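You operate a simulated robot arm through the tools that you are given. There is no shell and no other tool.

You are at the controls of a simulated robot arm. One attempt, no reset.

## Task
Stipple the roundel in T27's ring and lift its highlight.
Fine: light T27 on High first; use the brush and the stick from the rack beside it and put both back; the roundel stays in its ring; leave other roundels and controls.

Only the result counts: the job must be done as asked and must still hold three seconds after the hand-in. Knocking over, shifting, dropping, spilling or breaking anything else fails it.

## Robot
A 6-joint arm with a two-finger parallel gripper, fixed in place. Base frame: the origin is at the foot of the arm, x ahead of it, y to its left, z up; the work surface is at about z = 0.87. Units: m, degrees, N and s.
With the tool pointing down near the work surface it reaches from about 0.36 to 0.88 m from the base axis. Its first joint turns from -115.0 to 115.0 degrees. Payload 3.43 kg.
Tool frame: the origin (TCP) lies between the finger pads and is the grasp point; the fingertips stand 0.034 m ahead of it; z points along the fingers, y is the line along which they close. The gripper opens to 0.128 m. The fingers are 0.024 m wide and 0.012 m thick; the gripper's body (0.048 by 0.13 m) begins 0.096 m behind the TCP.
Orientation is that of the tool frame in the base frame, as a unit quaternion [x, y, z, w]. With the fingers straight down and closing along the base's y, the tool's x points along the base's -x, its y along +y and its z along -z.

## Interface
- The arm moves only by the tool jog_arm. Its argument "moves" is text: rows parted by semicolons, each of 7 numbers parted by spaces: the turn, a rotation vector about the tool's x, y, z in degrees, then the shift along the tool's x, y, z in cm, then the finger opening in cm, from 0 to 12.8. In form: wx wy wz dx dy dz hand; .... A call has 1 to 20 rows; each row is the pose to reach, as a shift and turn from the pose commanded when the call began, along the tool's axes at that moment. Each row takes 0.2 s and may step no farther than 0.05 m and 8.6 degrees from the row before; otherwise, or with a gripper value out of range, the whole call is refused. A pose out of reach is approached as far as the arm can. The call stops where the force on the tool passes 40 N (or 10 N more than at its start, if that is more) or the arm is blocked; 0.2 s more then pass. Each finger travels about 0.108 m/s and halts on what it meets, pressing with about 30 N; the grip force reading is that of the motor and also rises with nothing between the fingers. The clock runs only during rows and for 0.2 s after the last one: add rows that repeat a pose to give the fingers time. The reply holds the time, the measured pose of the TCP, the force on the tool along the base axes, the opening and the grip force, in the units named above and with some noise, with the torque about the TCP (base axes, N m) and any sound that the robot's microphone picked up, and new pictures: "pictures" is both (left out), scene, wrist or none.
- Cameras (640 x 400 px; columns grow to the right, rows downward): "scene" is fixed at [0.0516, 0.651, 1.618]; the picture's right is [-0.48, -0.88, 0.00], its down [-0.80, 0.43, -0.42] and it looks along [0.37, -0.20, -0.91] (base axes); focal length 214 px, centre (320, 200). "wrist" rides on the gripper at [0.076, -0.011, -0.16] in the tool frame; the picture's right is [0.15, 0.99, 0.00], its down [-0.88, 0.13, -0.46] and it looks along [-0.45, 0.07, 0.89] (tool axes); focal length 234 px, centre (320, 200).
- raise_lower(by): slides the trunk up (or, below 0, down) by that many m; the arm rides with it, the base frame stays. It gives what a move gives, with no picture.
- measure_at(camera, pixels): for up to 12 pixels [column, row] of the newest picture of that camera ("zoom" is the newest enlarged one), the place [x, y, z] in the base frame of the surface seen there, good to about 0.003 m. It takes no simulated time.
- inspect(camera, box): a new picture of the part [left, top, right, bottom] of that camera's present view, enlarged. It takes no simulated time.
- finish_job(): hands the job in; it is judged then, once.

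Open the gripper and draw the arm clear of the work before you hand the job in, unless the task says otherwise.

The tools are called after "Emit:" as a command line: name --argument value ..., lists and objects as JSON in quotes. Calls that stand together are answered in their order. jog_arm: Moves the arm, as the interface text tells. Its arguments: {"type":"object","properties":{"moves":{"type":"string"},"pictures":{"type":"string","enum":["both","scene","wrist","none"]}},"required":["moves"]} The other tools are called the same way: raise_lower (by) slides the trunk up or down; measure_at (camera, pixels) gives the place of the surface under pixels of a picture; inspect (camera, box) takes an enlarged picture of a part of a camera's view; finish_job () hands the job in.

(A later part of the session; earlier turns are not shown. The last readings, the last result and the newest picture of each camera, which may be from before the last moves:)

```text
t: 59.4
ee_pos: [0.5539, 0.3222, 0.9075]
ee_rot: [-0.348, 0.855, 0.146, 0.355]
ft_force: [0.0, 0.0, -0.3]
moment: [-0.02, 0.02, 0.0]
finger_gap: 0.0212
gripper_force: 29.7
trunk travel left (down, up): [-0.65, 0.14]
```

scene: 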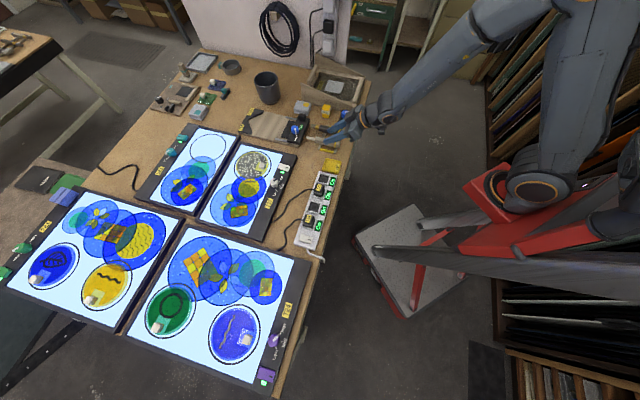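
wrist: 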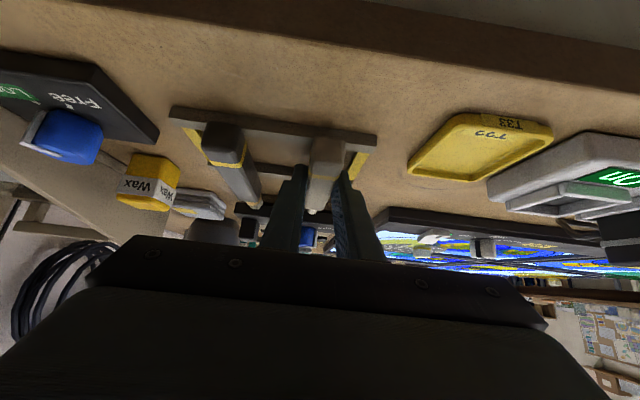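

Stick gripped (21.2 mm). Lifting 20 cm.

Emit:
jog_arm --moves "0 0 0 -0.7 0 -0.7 1; 0 0 0 -3.5 0 -3.5 1; 0 0 0 -7 0 -7 1; 0 0 0 -10.5 0 -10.5 1; 0 0 0 -14 0 -14 1; 0 0 0 -14 0 -14 1" --pictures "both"

Emit:
inspect --camera "scene" --box '[290, 85, 370, 165]'

```text
t: 60.8
ee_pos: [0.5528, 0.323, 1.1066]
ee_rot: [-0.348, 0.855, 0.146, 0.355]
ft_force: [0.1, -0.5, -0.6]
moment: [-0.03, 0.0, 0.02]
finger_gap: 0.0214
gripper_force: 30.0
trunk travel left (down, up): [-0.65, 0.14]
```

scene: 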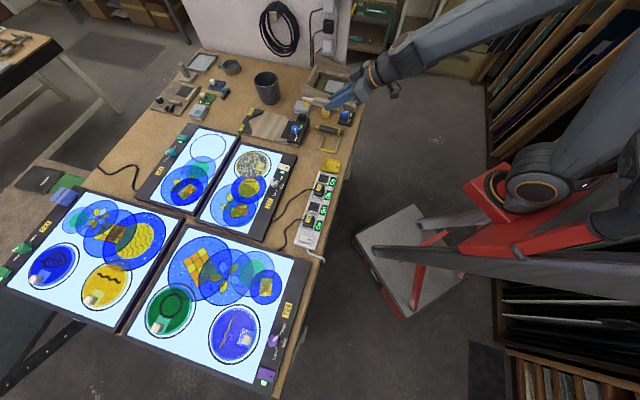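
wrist: 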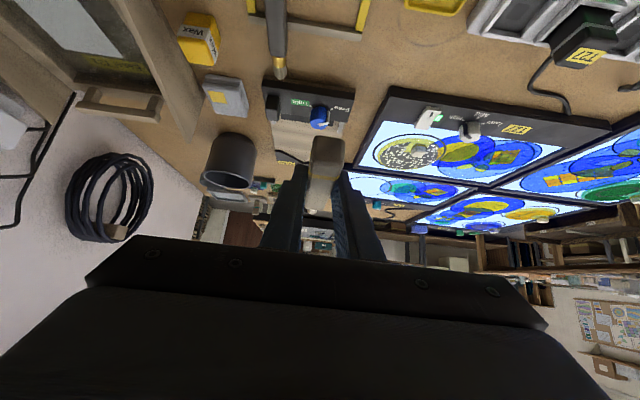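

```text
5.00 times, centred on (330, 125) of scene
```

zoom: 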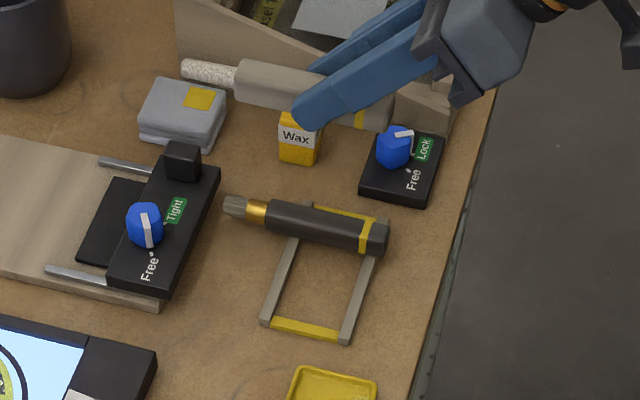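

Stick held, brush in place. Rolling the hand +170°, then +10°.

Emit:
jog_arm --moves "0 0 8.5 0 0 0 1; 0 0 17 0 0 0 1; 0 0 25.5 0 0 0 1; 0 0 34 0 0 0 1; 0 0 42.5 0 0 0 1; 0 0 51 0 0 0 1; 0 0 59.5 0 0 0 1; 0 0 68 0 0 0 1; 0 0 76.5 0 0 0 1; 0 0 85 0 0 0 1; 0 0 93.5 0 0 0 1; 0 0 102 0 0 0 1; 0 0 110.5 0 0 0 1; 0 0 119 0 0 0 1; 0 0 127.5 0 0 0 1; 0 0 136 0 0 0 1; 0 0 144.5 0 0 0 1; 0 0 153 0 0 0 1; 0 0 161.5 0 0 0 1; 0 0 170 0 0 0 1" --pictures "none"

Emit:
jog_arm --moves "0 0 5 0 0 0 1; 0 0 10 0 0 0 1; 0 0 10 0 0 0 1" --pictures "none"

```text
t: 65.0
ee_pos: [0.5546, 0.3215, 1.106]
ee_rot: [0.822, 0.422, 0.365, -0.115]
ft_force: [1.2, -0.3, -1.1]
moment: [-0.05, 0.02, 0.02]
finger_gap: 0.0213
gripper_force: 29.6
trunk travel left (down, up): [-0.65, 0.14]
```

```text
t: 65.8
ee_pos: [0.553, 0.3212, 1.1066]
ee_rot: [0.855, 0.348, 0.355, -0.146]
ft_force: [0.1, 0.5, -0.8]
moment: [-0.02, -0.03, 0.0]
finger_gap: 0.0211
gripper_force: 30.2
trunk travel left (down, up): [-0.65, 0.14]
```

The stick should now point down. Travelling to hover over the highlight square while turning 20° about the vertical.

Emit:
jog_arm --moves "2.36 0 -2.35 2.82 -2.67 2.837 1; 4.72 0 -4.7 5.64 -5.34 5.673 1; 7.08 0 -7.05 8.46 -8.01 8.51 1; 9.44 0 -9.4 11.28 -10.68 11.347 1; 11.8 0 -11.75 14.1 -13.35 14.183 1; 14.16 0 -14.11 16.92 -16.02 17.02 1; 14.16 0 -14.11 16.92 -16.02 17.02 1" --pictures "both"

Emit:
inspect --camera "scene" --box '[210, 100, 310, 190]'

Emit:
inspect --camera "wrist" --box '[220, 130, 420, 270]'

```text
t: 67.4
ee_pos: [0.6143, 0.6039, 1.1042]
ee_rot: [0.782, 0.492, 0.324, -0.205]
ft_force: [0.4, -0.4, -2.4]
moment: [-0.01, 0.03, 0.0]
finger_gap: 0.0212
gripper_force: 29.6
trunk travel left (down, up): [-0.65, 0.14]
```

scene: 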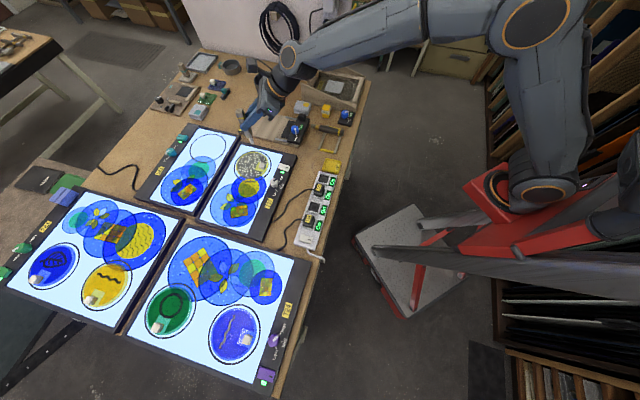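
wrist: 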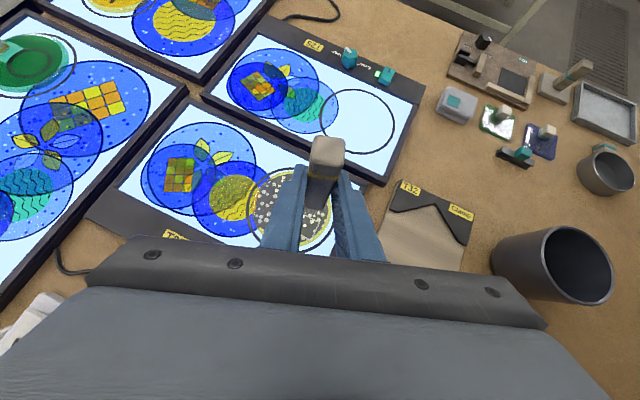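

```text
4.44 times, centred on (260, 145) of scene
```

zoom: 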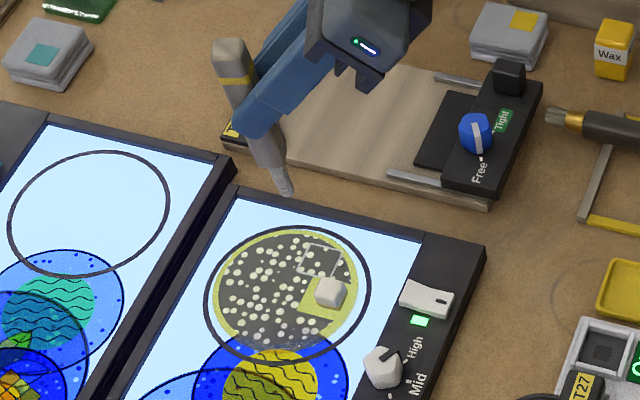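

```text
2.86 times, centred on (320, 200) of wrist
```

zoom: 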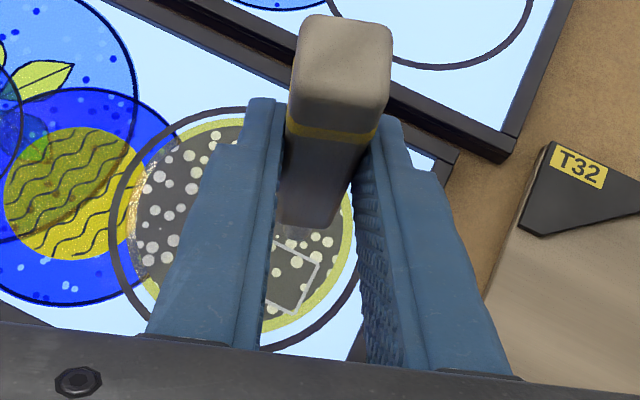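

Stick vertical above the square. Measuring its tip in the scene picture, about (252,142).

Emit:
measure_at --camera "scene" --pixels '[[252, 141], [252, 142], [253, 143], [251, 139], [250, 137]]'

Emit:
inspect --camera "scene" --box '[230, 125, 280, 160]'

```text
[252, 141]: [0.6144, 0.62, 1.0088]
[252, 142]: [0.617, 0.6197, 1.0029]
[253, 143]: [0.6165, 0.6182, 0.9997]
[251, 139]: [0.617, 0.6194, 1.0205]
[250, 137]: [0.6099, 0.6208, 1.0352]
```

```text
11.43 times, centred on (255, 142) of scene
```

zoom: 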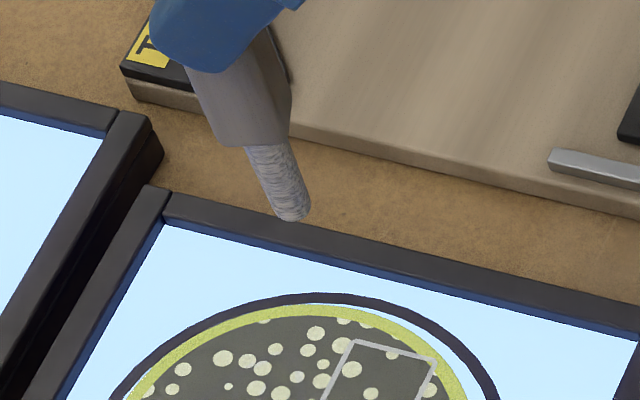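

Tip centre ≈(0.6215,0.619,0.993). Descending to ~1.5 cm above the square with a small −x correction.

Emit:
jog_arm --moves "0 0 0 -1.8 -0.12 1.74 1; 0 0 0 -3.6 -0.25 3.48 1; 0 0 0 -5.408 -0.368 5.213 1; 0 0 0 -5.408 -0.368 5.213 1" --pictures "both"

Emit:
inspect --camera "scene" --box '[235, 140, 285, 180]'

Emit:
inspect --camera "wrist" --box '[260, 160, 380, 250]'

```text
t: 68.4
ee_pos: [0.6092, 0.6055, 1.03]
ee_rot: [0.781, 0.493, 0.323, -0.206]
ft_force: [-0.3, 0.1, -0.2]
moment: [0.0, 0.01, 0.0]
finger_gap: 0.0212
gripper_force: 30.4
trunk travel left (down, up): [-0.65, 0.14]
```

scene: 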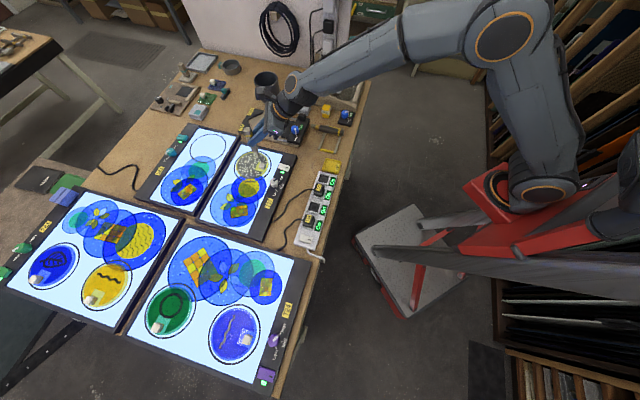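
wrist: 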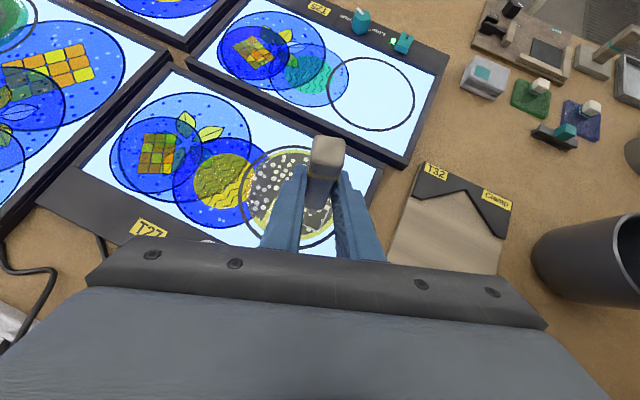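

```text
10.00 times, centred on (260, 160) of scene
```

zoom: 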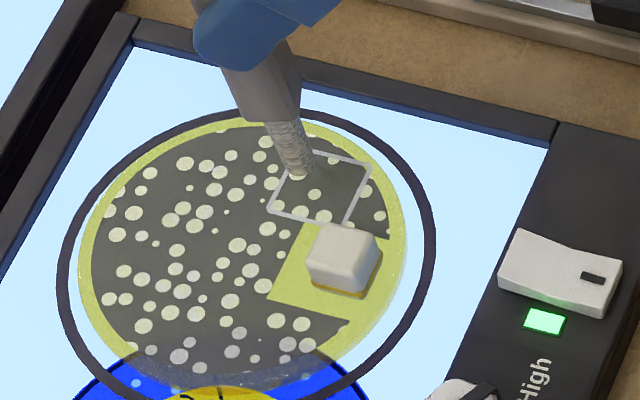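

```text
4.44 times, centred on (320, 205) of wrist
```

zoom: 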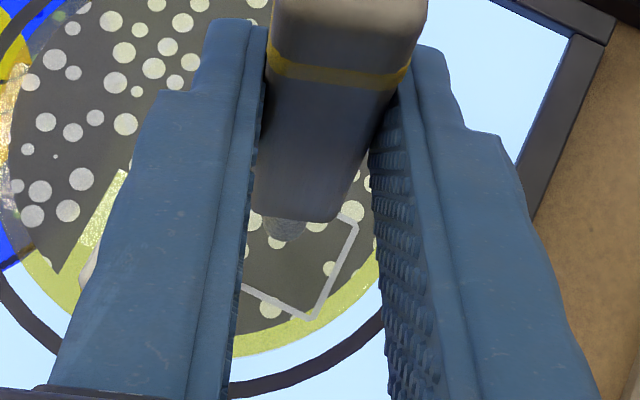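

The tip is at scene zoom (300,172), a bit left of the square's centre (322,190) once it descends. I'll measure tip and square corners now.

Emit:
measure_at --camera "scene" --pixels '[[257.5, 156], [258, 157.3], [257.8, 156.8], [265.2, 156.5], [263, 162.5], [254.8, 161.2], [258.8, 154.8], [262, 159], [260, 160]]'

Emit:
measure_at --camera "wrist" --pixels '[[311.5, 211], [311.5, 212.5], [317, 231], [328, 210], [318, 218]]'

```text
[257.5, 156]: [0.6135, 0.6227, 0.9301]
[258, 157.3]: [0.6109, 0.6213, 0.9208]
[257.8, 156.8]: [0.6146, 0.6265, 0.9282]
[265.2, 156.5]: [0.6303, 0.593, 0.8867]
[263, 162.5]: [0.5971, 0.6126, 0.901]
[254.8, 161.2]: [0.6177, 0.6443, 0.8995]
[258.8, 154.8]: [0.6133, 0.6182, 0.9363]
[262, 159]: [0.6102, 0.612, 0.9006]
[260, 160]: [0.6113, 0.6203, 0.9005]
```

```text
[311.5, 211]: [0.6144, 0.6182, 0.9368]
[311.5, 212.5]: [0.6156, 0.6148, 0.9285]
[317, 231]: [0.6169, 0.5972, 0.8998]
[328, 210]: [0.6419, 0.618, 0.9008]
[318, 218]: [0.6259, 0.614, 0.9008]
```

Tip centre ≈(0.618,0.622), square centre ≈(0.618,0.6195). Stepping down gently with −2 mm y correction.

Emit:
jog_arm --moves "0 0 0 -0.836 0.089 0.579 1; 0 0 0 -0.978 0.089 0.720 1; 0 0 0 -0.978 0.089 0.720 1" --pictures "scene"

Emit:
inspect --camera "scene" --box '[235, 140, 285, 180]'

```text
t: 69.2
ee_pos: [0.6096, 0.6027, 1.0188]
ee_rot: [0.782, 0.492, 0.324, -0.205]
ft_force: [-0.3, -0.2, -0.9]
moment: [-0.06, 0.01, 0.01]
finger_gap: 0.0213
gripper_force: 30.4
trunk travel left (down, up): [-0.65, 0.14]
```

scene: 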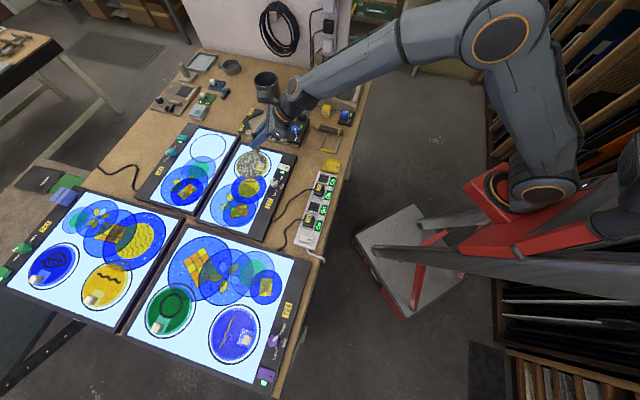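

```text
10.00 times, centred on (260, 160) of scene
```

zoom: 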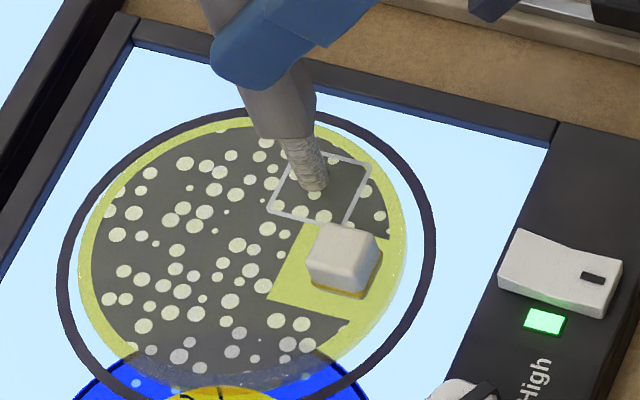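

Almost touching, centred over the square. Lower by 2 mm then 4 mm, watching force.

Emit:
jog_arm --moves "0 0 0 -0.142 0 0.141 1; 0 0 0 -0.213 0 0.212 1; 0 0 0 -0.213 0 0.212 1" --pictures "none"

```text
t: 70.0
ee_pos: [0.6095, 0.6023, 1.016]
ee_rot: [0.782, 0.492, 0.323, -0.206]
ft_force: [0.0, 0.7, -1.7]
moment: [-0.02, 0.03, 0.0]
finger_gap: 0.021
gripper_force: 30.0
trunk travel left (down, up): [-0.65, 0.14]
```

Emit:
jog_arm --moves "0 0 0 -0.142 0 0.141 1; 0 0 0 -0.142 0 0.141 1" --pictures "none"

Emit:
inspect --camera "scene" --box '[235, 140, 285, 180]'

```text
t: 70.6
ee_pos: [0.6086, 0.6033, 1.0138]
ee_rot: [0.781, 0.492, 0.323, -0.206]
ft_force: [-0.2, -0.4, -0.8]
moment: [-0.05, -0.01, 0.02]
finger_gap: 0.0212
gripper_force: 30.3
trunk travel left (down, up): [-0.65, 0.14]
```

```text
10.00 times, centred on (260, 160) of scene
```

zoom: 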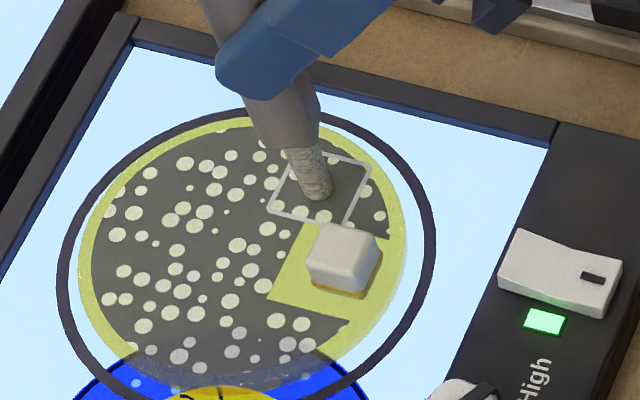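

The tip is at zoom (320,197), still no contact force. Lowering 1.5 mm more.

Emit:
jog_arm --moves "0 0 0 -0.106 0 0.106 1; 0 0 0 -0.106 0 0.106 1" --pictures "none"

Emit:
inspect --camera "scene" --box '[235, 140, 285, 180]'

```text
t: 71.2
ee_pos: [0.6086, 0.6021, 1.0122]
ee_rot: [0.782, 0.492, 0.324, -0.205]
ft_force: [0.4, -0.5, -1.1]
moment: [-0.02, 0.06, 0.0]
finger_gap: 0.0213
gripper_force: 30.4
trunk travel left (down, up): [-0.65, 0.14]
```

```text
10.00 times, centred on (260, 160) of scene
```

zoom: 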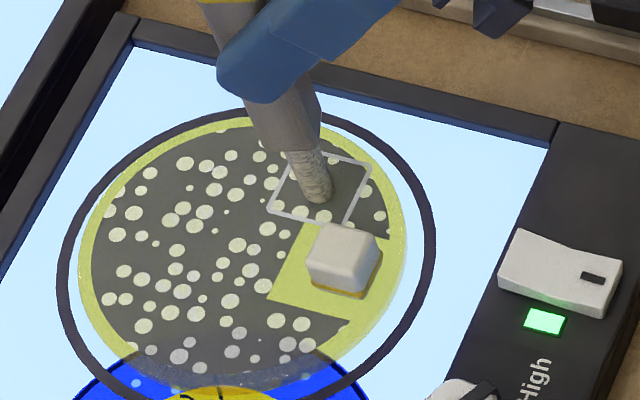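

The tip's bottom centre is close to the square's centre; still no contact. Lowering further in 1 mm steps.

Emit:
jog_arm --moves "0 0 0 -0.106 0 0.106 1; 0 0 0 -0.106 0 0.106 1" --pictures "none"

Emit:
inspect --camera "scene" --box '[235, 140, 285, 180]'

```text
t: 71.8
ee_pos: [0.6084, 0.6037, 1.0121]
ee_rot: [0.782, 0.491, 0.324, -0.205]
ft_force: [-0.5, 0.3, 6.8]
moment: [0.0, -0.02, 0.01]
finger_gap: 0.0212
gripper_force: 29.9
trunk travel left (down, up): [-0.65, 0.14]
```

```text
10.00 times, centred on (260, 160) of scene
```

zoom: 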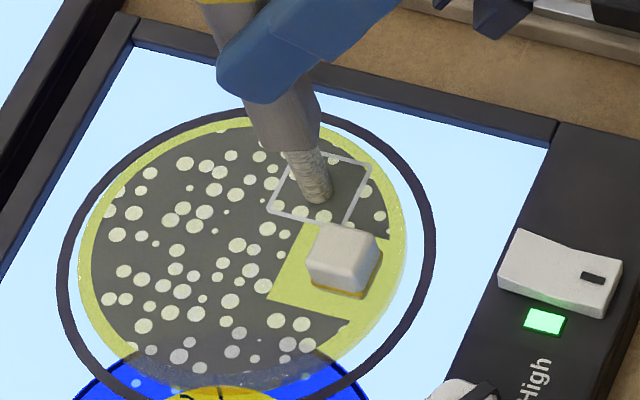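

Contact at ~7 N. I'll ease slightly, rub ±5 mm along the square's side direction, then lift to see the effect.

Emit:
jog_arm --moves "0 0 0 0.161 0.066 0.105 1; 0 0 0 0.295 0.133 0.239 1; 0 0 0 0.161 0.066 0.105 1; 0 0 0 0.028 0 -0.028 1; 0 0 0 -0.172 -0.1 -0.228 1; 0 0 0 -0.372 -0.199 -0.428 1; 0 0 0 -0.172 -0.1 -0.228 1; 0 0 0 0.028 0 -0.028 1" --pictures "scene"

Emit:
inspect --camera "scene" --box '[235, 140, 285, 180]'

```text
t: 73.6
ee_pos: [0.6078, 0.6009, 1.0119]
ee_rot: [0.781, 0.493, 0.324, -0.206]
ft_force: [-2.5, -1.7, 7.9]
moment: [-0.04, 0.11, 0.02]
finger_gap: 0.0212
gripper_force: 29.4
trunk travel left (down, up): [-0.65, 0.14]
```

scene: 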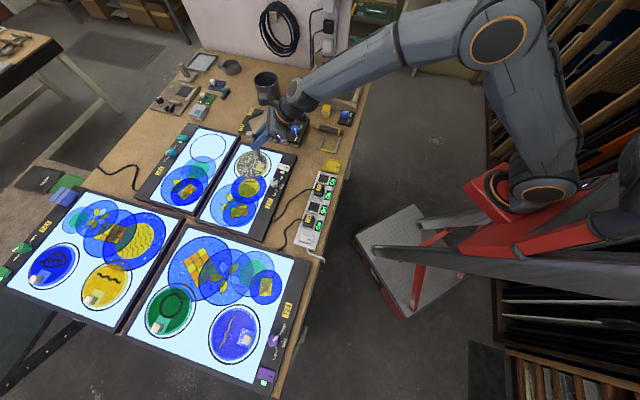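

```text
10.00 times, centred on (260, 160) of scene
```

zoom: 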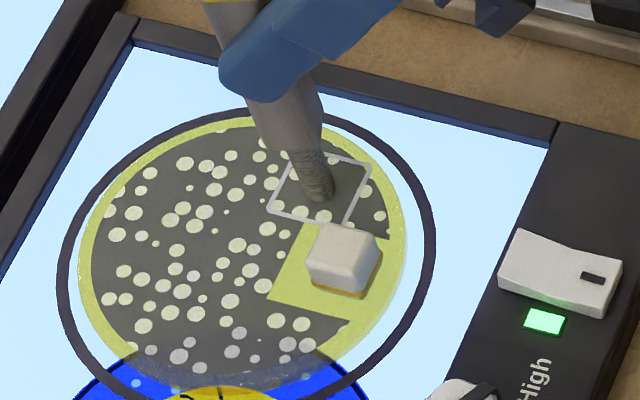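

The stick tip has darkened with paint. Lifting to see the square.

Emit:
jog_arm --moves "0 0 0 0.71 0 -0.71 1; 0 0 0 3.5 0 -3.5 1; 0 0 0 5 0 -5 1; 0 0 0 5 0 -5 1" --pictures "both"

Emit:
inspect --camera "scene" --box '[235, 140, 285, 180]'

Emit:
inspect --camera "wrist" --box '[240, 140, 400, 250]'

```text
t: 74.6
ee_pos: [0.6087, 0.6026, 1.0833]
ee_rot: [0.782, 0.492, 0.323, -0.205]
ft_force: [-0.2, -0.7, -1.3]
moment: [-0.02, 0.02, -0.02]
finger_gap: 0.0212
gripper_force: 30.5
trunk travel left (down, up): [-0.65, 0.14]
```

scene: 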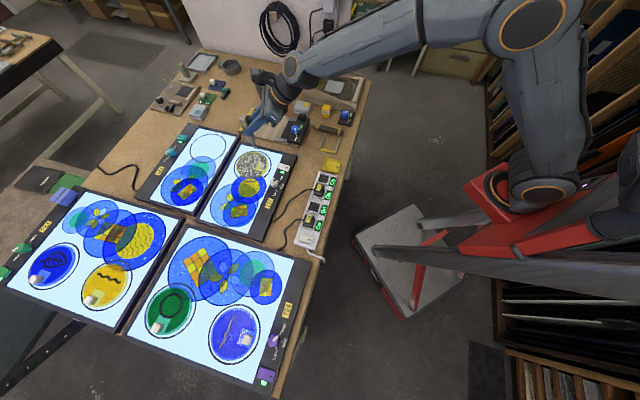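
wrist: 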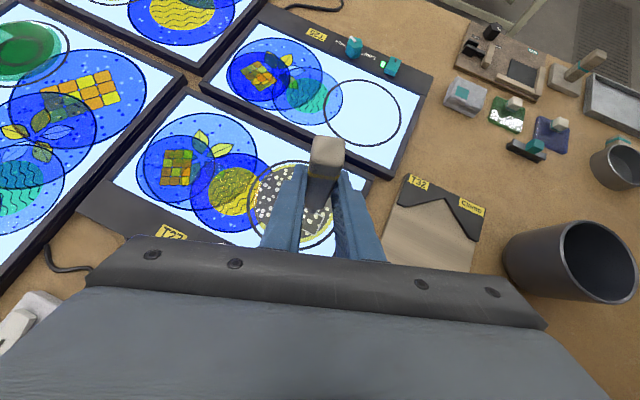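

```text
10.00 times, centred on (260, 160) of scene
```

zoom: 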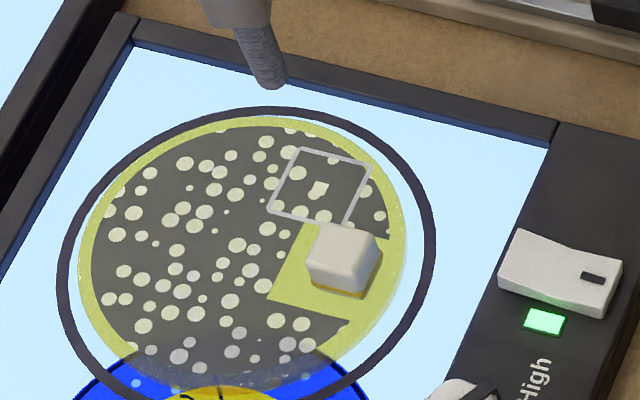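

```text
3.64 times, centred on (320, 195) of wrist
```

zoom: 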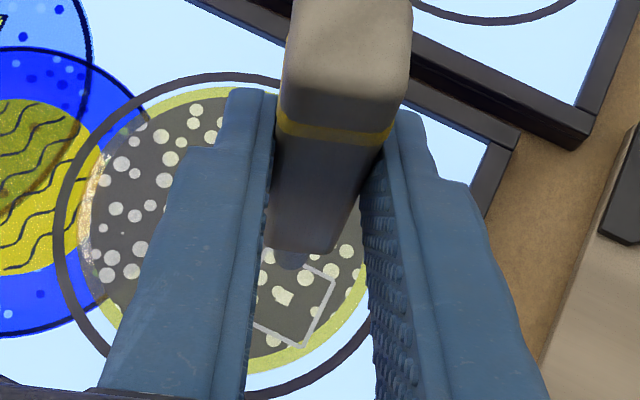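

A small patch at the square's middle (zoom (320,190)) is cleared. A closer look to judge cell size.

Emit:
inspect --camera "scene" --box '[253, 152, 277, 168]'

Emit:
inspect --camera "wrist" --box '[295, 205, 345, 240]'

```text
16.00 times, centred on (265, 160) of scene
```

zoom: 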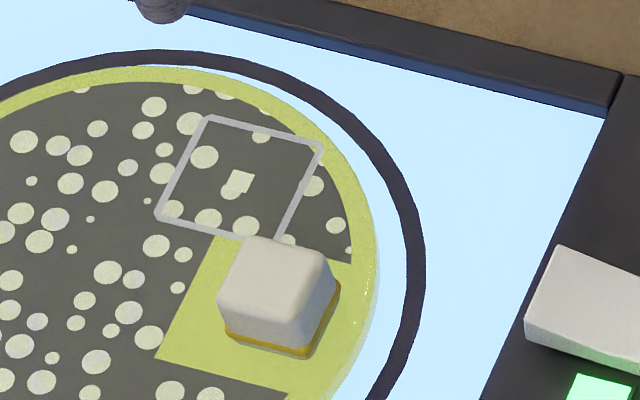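

```text
11.43 times, centred on (320, 222) of wrist
```

zoom: 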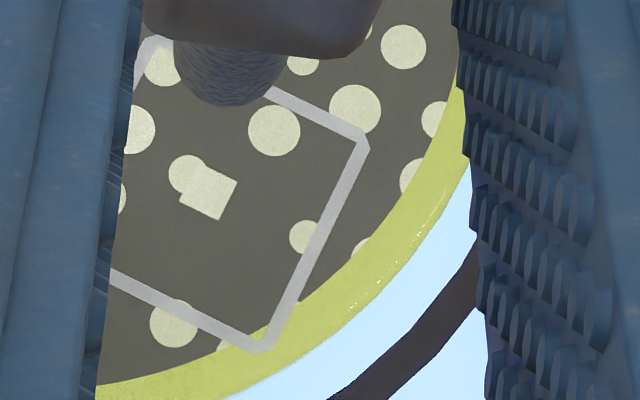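

The cleared cell is about 5–6 mm, roughly 5×5 cells in the square. I'll do one full slow stroke along the middle row (±12 mm), then lift and check both clearing and that the roundel stayed put.

Emit:
jog_arm --moves "0 0 0 -3.817 -0.268 1.847 1; 0 0 0 -5.590 -0.263 3.615 1; 0 0 0 -5.987 -0.262 4.010 1; 0 0 0 -5.987 -0.262 4.010 1; 0 0 0 -5.787 -0.162 4.210 1; 0 0 0 -5.587 -0.063 4.410 1; 0 0 0 -5.387 0.036 4.610 1; 0 0 0 -5.187 0.136 4.810 1; 0 0 0 -4.987 0.235 5.010 1; 0 0 0 -4.787 0.335 5.210 1; 0 0 0 -4.587 0.434 5.410 1; 0 0 0 -4.387 0.534 5.610 1; 0 0 0 -4.387 0.534 5.610 1" --pictures "scene"

Emit:
jog_arm --moves "0 0 0 0.71 0 -0.71 1; 0 0 0 3.5 0 -3.5 1; 0 0 0 5 0 -5 1; 0 0 0 5 0 -5 1" --pictures "both"

Emit:
inspect --camera "scene" --box '[245, 148, 275, 170]'

```text
t: 77.4
ee_pos: [0.6169, 0.6083, 1.0123]
ee_rot: [0.781, 0.492, 0.324, -0.206]
ft_force: [-0.4, -0.5, 4.5]
moment: [0.01, -0.01, -0.04]
finger_gap: 0.0211
gripper_force: 29.9
trunk travel left (down, up): [-0.65, 0.14]
```

scene: 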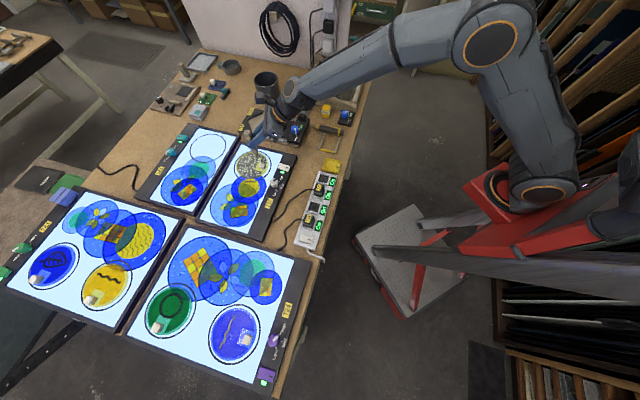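

```text
t: 78.4
ee_pos: [0.6168, 0.6078, 1.0832]
ee_rot: [0.782, 0.492, 0.324, -0.206]
ft_force: [0.0, -0.2, -0.8]
moment: [0.0, 0.03, 0.02]
finger_gap: 0.0212
gripper_force: 30.3
trunk travel left (down, up): [-0.65, 0.14]
```

scene: 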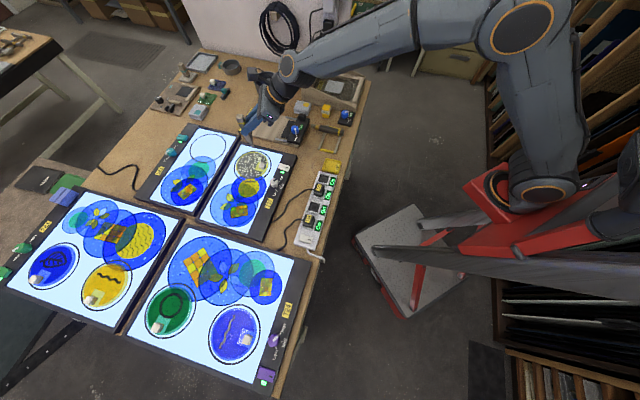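
wrist: 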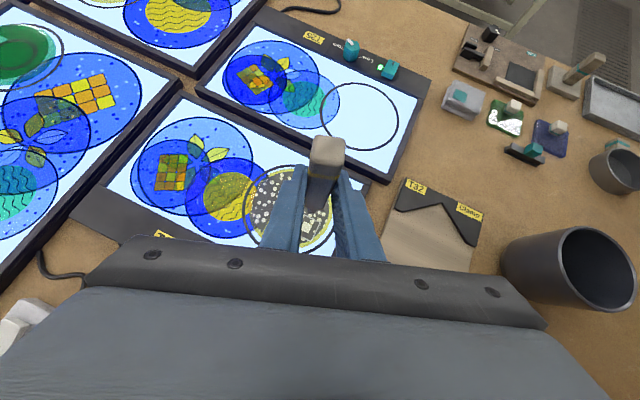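

```text
16.00 times, centred on (260, 159) of scene
```

zoom: 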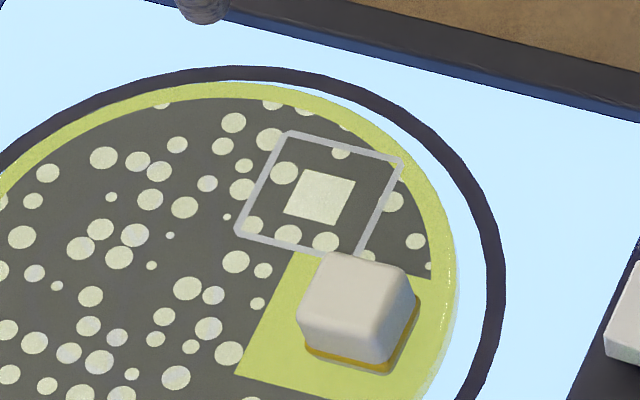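

Clearing grows as a centred square with rubbing (now about half the side), and the roundel has not moved. I'll continue with two more strokes inside the square.

Emit:
jog_arm --moves "0 0 0 -3.036 -0.092 2.628 1; 0 0 0 -4.809 -0.087 4.396 1; 0 0 0 -5.22 -0.086 4.806 1; 0 0 0 -5.42 -0.185 4.606 1; 0 0 0 -5.62 -0.285 4.406 1; 0 0 0 -5.82 -0.384 4.206 1; 0 0 0 -6.02 -0.484 4.006 1; 0 0 0 -6.22 -0.583 3.806 1; 0 0 0 -6.42 -0.683 3.606 1; 0 0 0 -6.35 -0.966 3.677 1; 0 0 0 -6.15 -0.866 3.877 1; 0 0 0 -5.95 -0.767 4.077 1; 0 0 0 -5.75 -0.667 4.277 1; 0 0 0 -5.55 -0.568 4.477 1; 0 0 0 -5.35 -0.468 4.677 1; 0 0 0 -5.15 -0.369 4.877 1" --pictures "scene"

Emit:
inspect --camera "scene" --box '[245, 148, 275, 170]'

```text
t: 81.8
ee_pos: [0.6123, 0.6071, 1.0118]
ee_rot: [0.781, 0.493, 0.324, -0.205]
ft_force: [-2.4, -2.6, 11.3]
moment: [-0.06, 0.15, 0.05]
finger_gap: 0.0213
gripper_force: 29.8
trunk travel left (down, up): [-0.65, 0.14]
```

scene: 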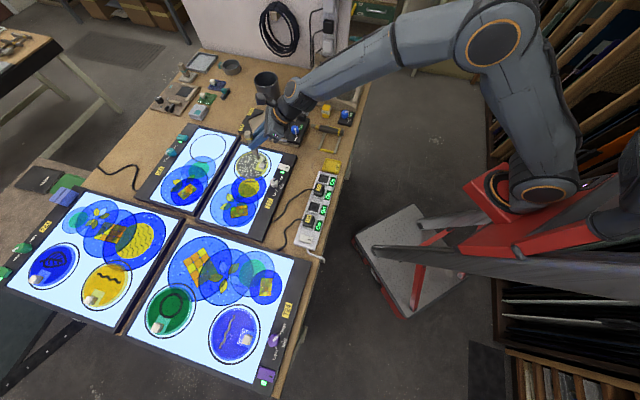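

```text
16.00 times, centred on (260, 159) of scene
```

zoom: 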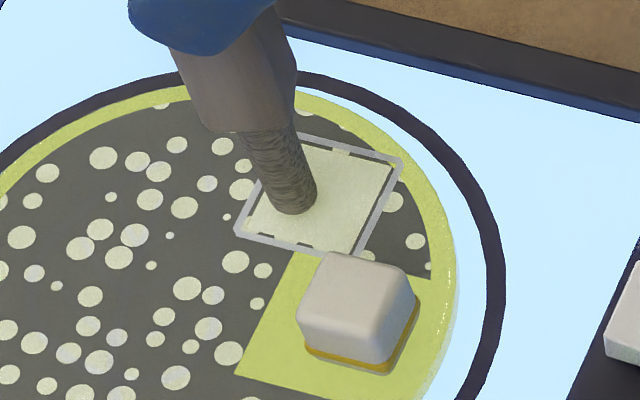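

Almost fully cleared to the outline. One more short stroke within the square, then lift.

Emit:
jog_arm --moves "0 0 0 -0.18 -0.1 -0.22 1; 0 0 0 -0.38 -0.2 -0.42 1; 0 0 0 -0.58 -0.3 -0.62 1; 0 0 0 -0.78 -0.4 -0.82 1; 0 0 0 -0.58 -0.3 -0.62 1; 0 0 0 -0.38 -0.2 -0.42 1" --pictures "none"

Emit:
inspect --camera "scene" --box '[245, 148, 275, 170]'

```text
t: 83.2
ee_pos: [0.6092, 0.6033, 1.0114]
ee_rot: [0.782, 0.492, 0.324, -0.205]
ft_force: [-2.1, -1.3, 12.5]
moment: [-0.14, 0.11, 0.01]
finger_gap: 0.0211
gripper_force: 29.9
trunk travel left (down, up): [-0.65, 0.14]
```

```text
16.00 times, centred on (260, 159) of scene
```

zoom: 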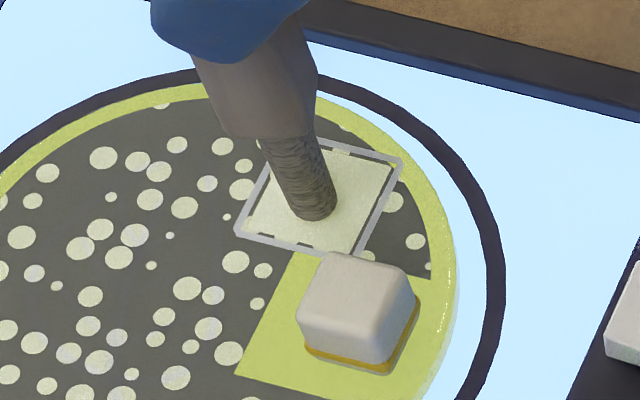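

Unchanged from the last view, so it may have reached its final size. Lifting to inspect.

Emit:
jog_arm --moves "0 0 0 0.71 0 -0.71 1; 0 0 0 3.5 0 -3.5 1; 0 0 0 5 0 -5 1; 0 0 0 5 0 -5 1" --pictures "both"

Emit:
inspect --camera "scene" --box '[245, 148, 275, 170]'

Emit:
inspect --camera "wrist" --box '[260, 160, 380, 250]'

Emit:
inspect --camera "scene" --box '[130, 270, 270, 370]'

```text
t: 84.2
ee_pos: [0.61, 0.6036, 1.0826]
ee_rot: [0.782, 0.492, 0.323, -0.205]
ft_force: [0.5, -0.1, -1.5]
moment: [-0.01, 0.0, 0.02]
finger_gap: 0.0214
gripper_force: 30.0
trunk travel left (down, up): [-0.65, 0.14]
```

scene: 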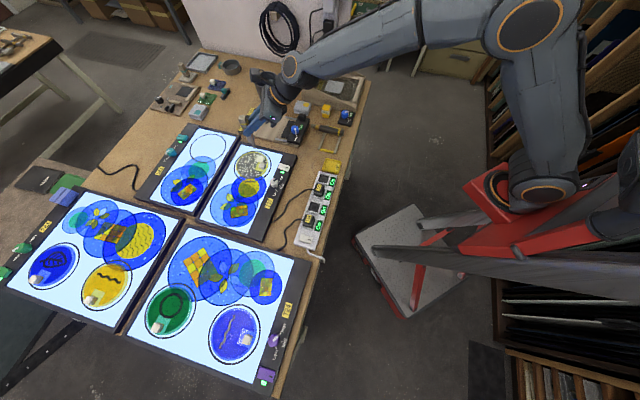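
wrist: 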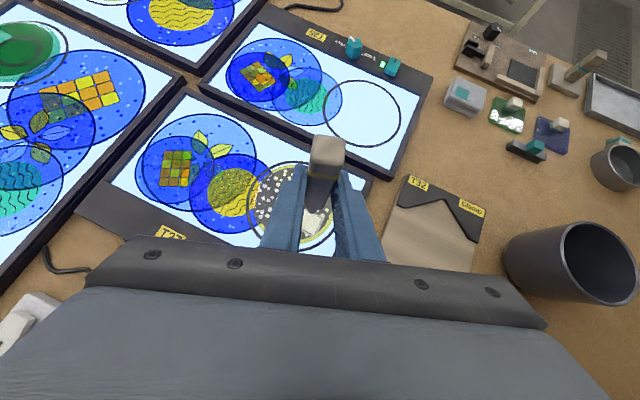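

```text
16.00 times, centred on (260, 159) of scene
```

zoom: 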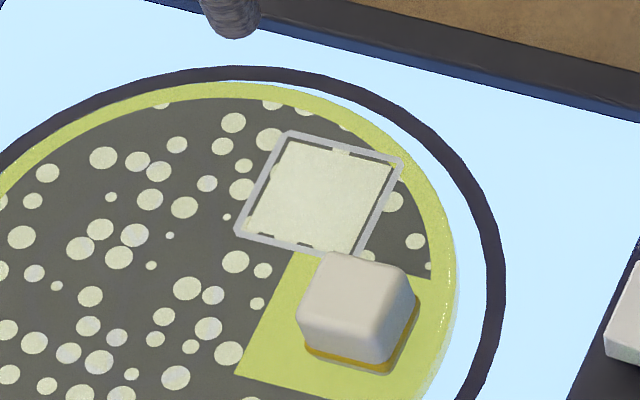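

```text
4.44 times, centred on (320, 205) of wrist
```

zoom: 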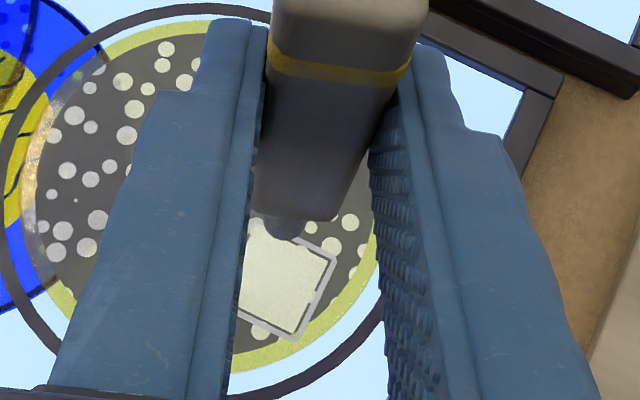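

```text
4.00 times, centred on (200, 320) of scene
```

zoom: 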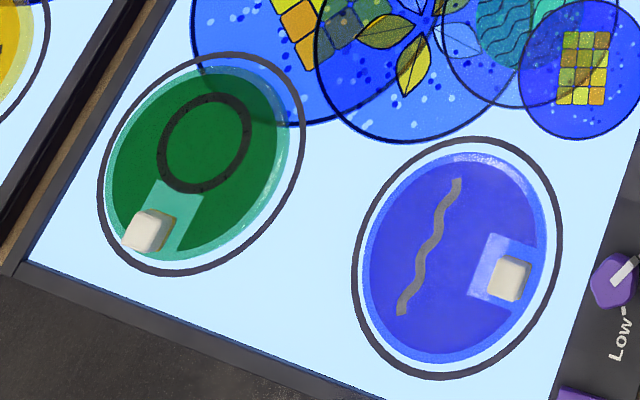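

The highlight fills its outline and is final; the roundel remains centred. Returning the stick to the pose above the rack.

Emit:
jog_arm --moves "-2.36 0 2.352 -2.995 1.192 -3.562 1; -4.72 0 4.703 -5.99 2.383 -7.123 1; -7.08 0 7.055 -8.985 3.575 -10.685 1; -9.44 0 9.407 -11.98 4.767 -14.247 1; -11.8 0 11.758 -14.975 5.958 -17.808 1; -14.16 0 14.11 -17.97 7.15 -21.37 1; -14.16 0 14.11 -17.97 7.15 -21.37 1" --pictures "none"

Emit:
jog_arm --moves "0 0 -8.5 0 0 0 1; 0 0 -17 0 0 0 1; 0 0 -25.5 0 0 0 1; 0 0 -34 0 0 0 1; 0 0 -42.5 0 0 0 1; 0 0 -51 0 0 0 1; 0 0 -59.5 0 0 0 1; 0 0 -68 0 0 0 1; 0 0 -76.5 0 0 0 1; 0 0 -85 0 0 0 1; 0 0 -93.5 0 0 0 1; 0 0 -102 0 0 0 1; 0 0 -110.5 0 0 0 1; 0 0 -119 0 0 0 1; 0 0 -127.5 0 0 0 1; 0 0 -136 0 0 0 1; 0 0 -144.5 0 0 0 1; 0 0 -153 0 0 0 1; 0 0 -161.5 0 0 0 1; 0 0 -170 0 0 0 1" --pictures "none"

Emit:
jog_arm --moves "0 0 -5 0 0 0 1; 0 0 -10 0 0 0 1; 0 0 -10 0 0 0 1" --pictures "both"

Emit:
inspect --camera "scene" --box '[290, 85, 370, 165]'

```text
t: 85.8
ee_pos: [0.5544, 0.3204, 1.1036]
ee_rot: [0.855, 0.349, 0.354, -0.146]
ft_force: [0.0, -0.6, -0.9]
moment: [-0.04, 0.02, -0.02]
finger_gap: 0.0212
gripper_force: 29.9
trunk travel left (down, up): [-0.65, 0.14]
```

```text
t: 90.0
ee_pos: [0.5545, 0.3199, 1.1059]
ee_rot: [-0.275, 0.882, 0.175, 0.34]
ft_force: [0.0, 0.5, -0.6]
moment: [-0.01, 0.04, -0.01]
finger_gap: 0.0215
gripper_force: 30.4
trunk travel left (down, up): [-0.65, 0.14]
```

```text
t: 90.8
ee_pos: [0.5533, 0.3205, 1.1064]
ee_rot: [-0.35, 0.855, 0.145, 0.354]
ft_force: [-0.2, -0.3, -0.9]
moment: [-0.04, 0.04, 0.04]
finger_gap: 0.0211
gripper_force: 29.5
trunk travel left (down, up): [-0.65, 0.14]
```

scene: 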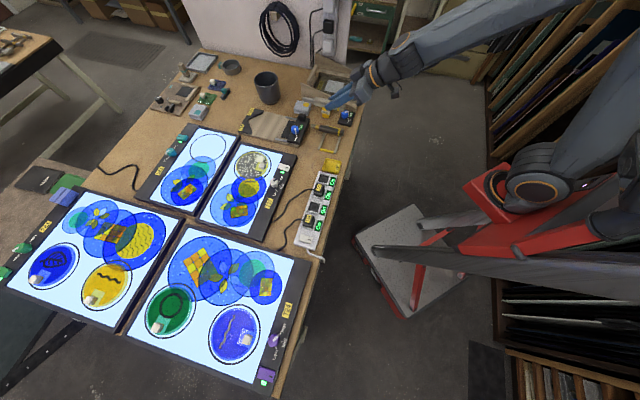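
wrist: 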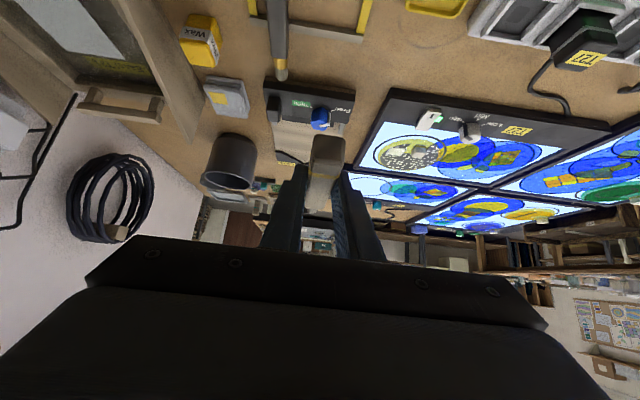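

```text
5.00 times, centred on (330, 125) of scene
```

zoom: 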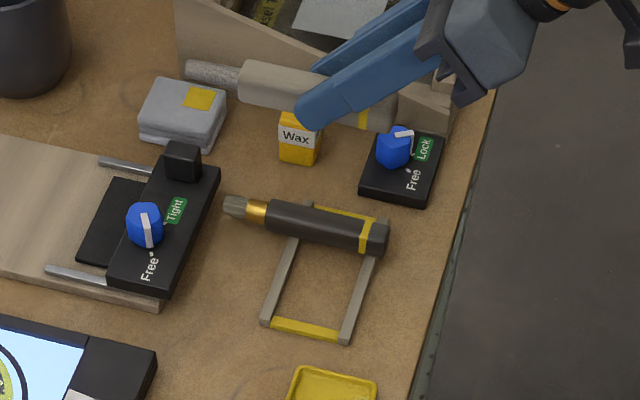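

Stick is level again above its place. Lowering most of the way.

Emit:
jog_arm --moves "0 0 0 3.4 0.1 3.5 1; 0 0 0 6.8 0.1 6.9 1; 0 0 0 10.2 0.1 10.3 1; 0 0 0 12.6 0.1 12.7 1; 0 0 0 12.6 0.1 12.7 1" --pictures "both"

Emit:
inspect --camera "scene" --box '[290, 85, 370, 165]'

```text
t: 92.0
ee_pos: [0.5537, 0.3236, 0.9254]
ee_rot: [-0.349, 0.856, 0.144, 0.354]
ft_force: [0.2, -0.1, -1.5]
moment: [0.02, 0.01, 0.01]
finger_gap: 0.0209
gripper_force: 30.0
trunk travel left (down, up): [-0.65, 0.14]
```

scene: 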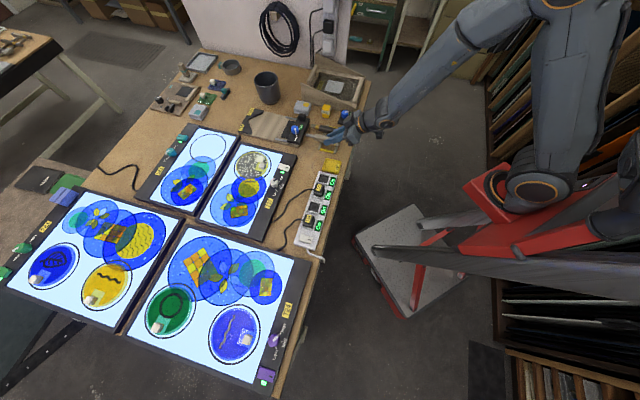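
wrist: 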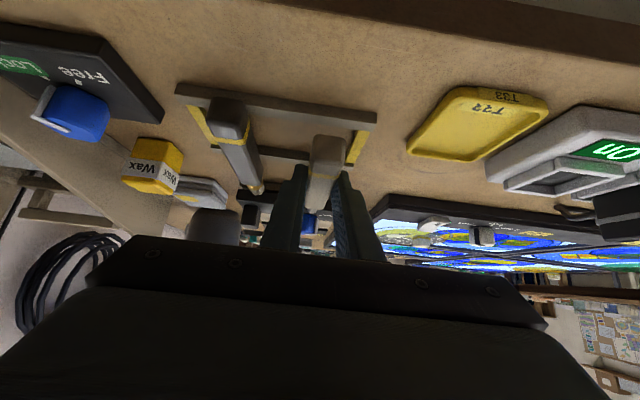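

```text
5.00 times, centred on (330, 125) of scene
```

zoom: 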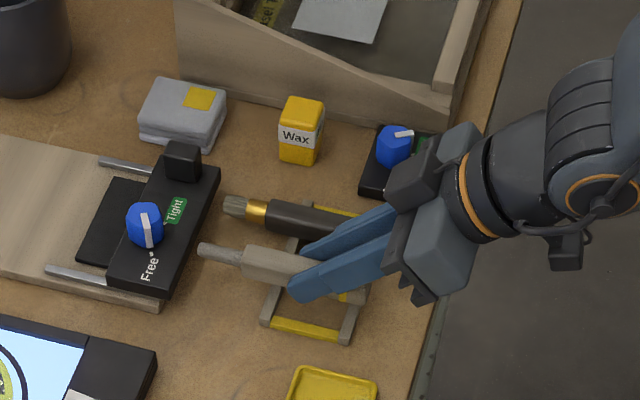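

Over its slots at z 0.925. Final descent in small steps, watching force.

Emit:
jog_arm --moves "0 0 0 0.6 0 0.6 1; 0 0 0 0.95 0 0.95 1; 0 0 0 1.1 0 1.1 1; 0 0 0 1.1 0 1.1 1" --pictures "none"

```text
t: 93.0
ee_pos: [0.5519, 0.3228, 0.9106]
ee_rot: [-0.349, 0.855, 0.146, 0.353]
ft_force: [-0.2, -0.7, -1.5]
moment: [0.0, -0.01, -0.01]
finger_gap: 0.0212
gripper_force: 30.1
trunk travel left (down, up): [-0.65, 0.14]
```

Emit:
jog_arm --moves "0 0 0 0.08 0 0.08 1; 0 0 0 0.14 0 0.14 1; 0 0 0 0.14 0 0.14 1" --pictures "none"

```text
t: 93.8
ee_pos: [0.5518, 0.3234, 0.9099]
ee_rot: [-0.349, 0.855, 0.146, 0.354]
ft_force: [-0.6, 0.9, -1.4]
moment: [-0.03, 0.04, 0.03]
finger_gap: 0.0214
gripper_force: 29.9
trunk travel left (down, up): [-0.65, 0.14]
```

No contact yet; one more millimetre.

Emit:
jog_arm --moves "0 0 0 0.05 0 0.05 1; 0 0 0 0.1 0 0.1 1; 0 0 0 0.1 0 0.1 1" --pictures "wrist"

```text
t: 94.6
ee_pos: [0.5535, 0.3242, 0.9087]
ee_rot: [-0.349, 0.855, 0.146, 0.356]
ft_force: [-2.1, -1.8, 16.1]
moment: [-0.44, 0.29, -0.05]
finger_gap: 0.0211
gripper_force: 29.9
trunk travel left (down, up): [-0.65, 0.14]
```

wrist: 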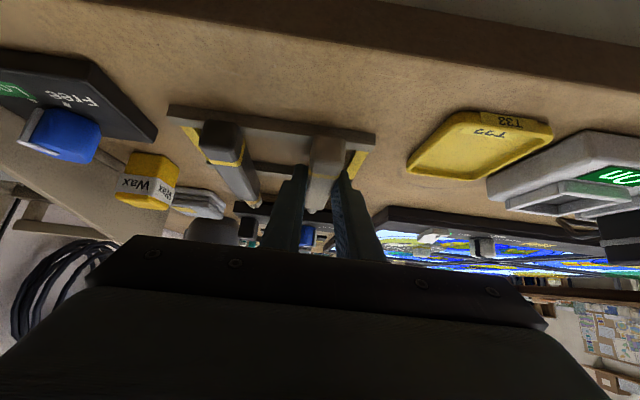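

Seated on the rails (16 N). Easing off slightly, opening, and withdrawing upward.

Emit:
jog_arm --moves "0 0 0 -0.05 0 -0.05 1; 0 0 0 -0.05 0 -0.05 2.6; 0 0 0 -0.05 0 -0.05 4; 0 0 0 -0.05 0 -0.05 5; 0 0 0 -0.05 0 -0.05 5; 0 0 0 -2 0 -2 5; 0 0 0 -5 0 -5 5; 0 0 0 -8 0 -8 5; 0 0 0 -11 0 -11 5; 0 0 0 -14 0 -14 5; 0 0 0 -14 0 -14 5" --pictures "both"

Emit:
inspect --camera "scene" --box '[290, 85, 370, 165]'

Emit:
inspect --camera "scene" --box '[225, 135, 305, 195]'

```text
t: 97.0
ee_pos: [0.5538, 0.3235, 1.1069]
ee_rot: [-0.349, 0.855, 0.147, 0.355]
ft_force: [0.4, 0.2, -0.5]
moment: [-0.04, -0.02, -0.02]
finger_gap: 0.0501
gripper_force: 0.1
trunk travel left (down, up): [-0.65, 0.14]
```

scene: 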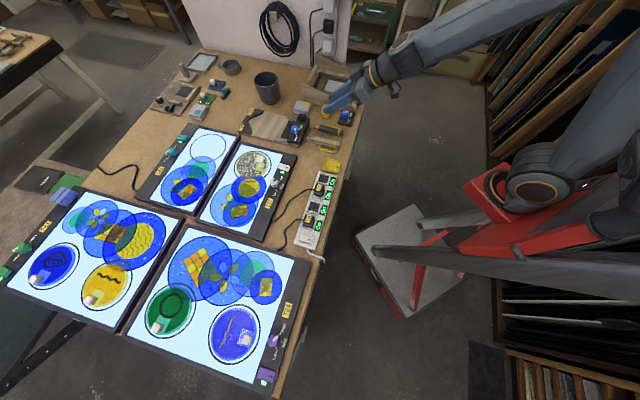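
wrist: 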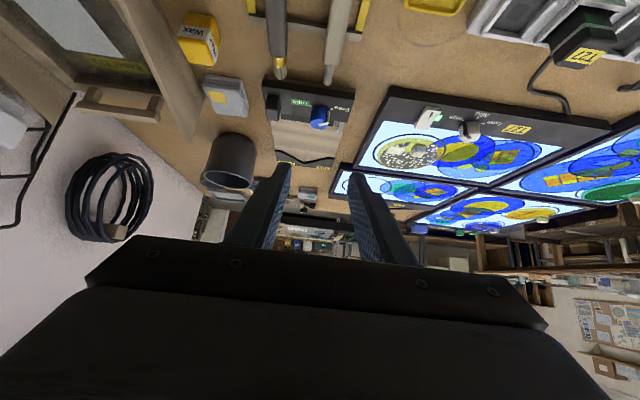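

```text
5.00 times, centred on (330, 125) of scene
```

zoom: 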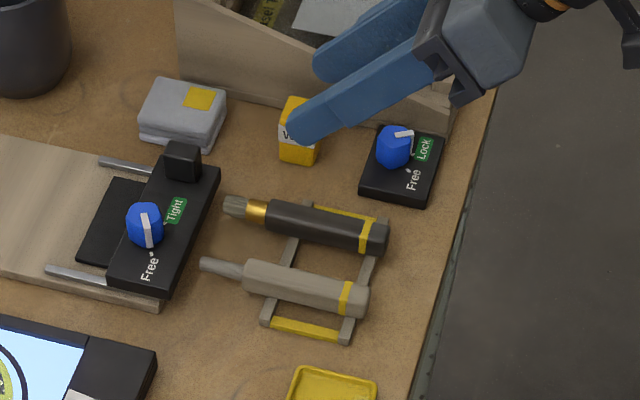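

```text
6.67 times, centred on (265, 165) of scene
```

zoom: 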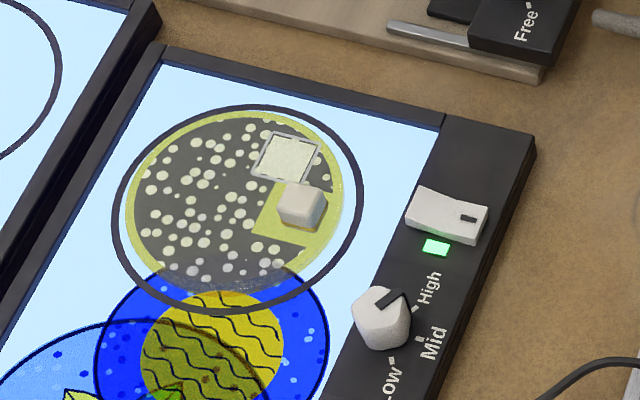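

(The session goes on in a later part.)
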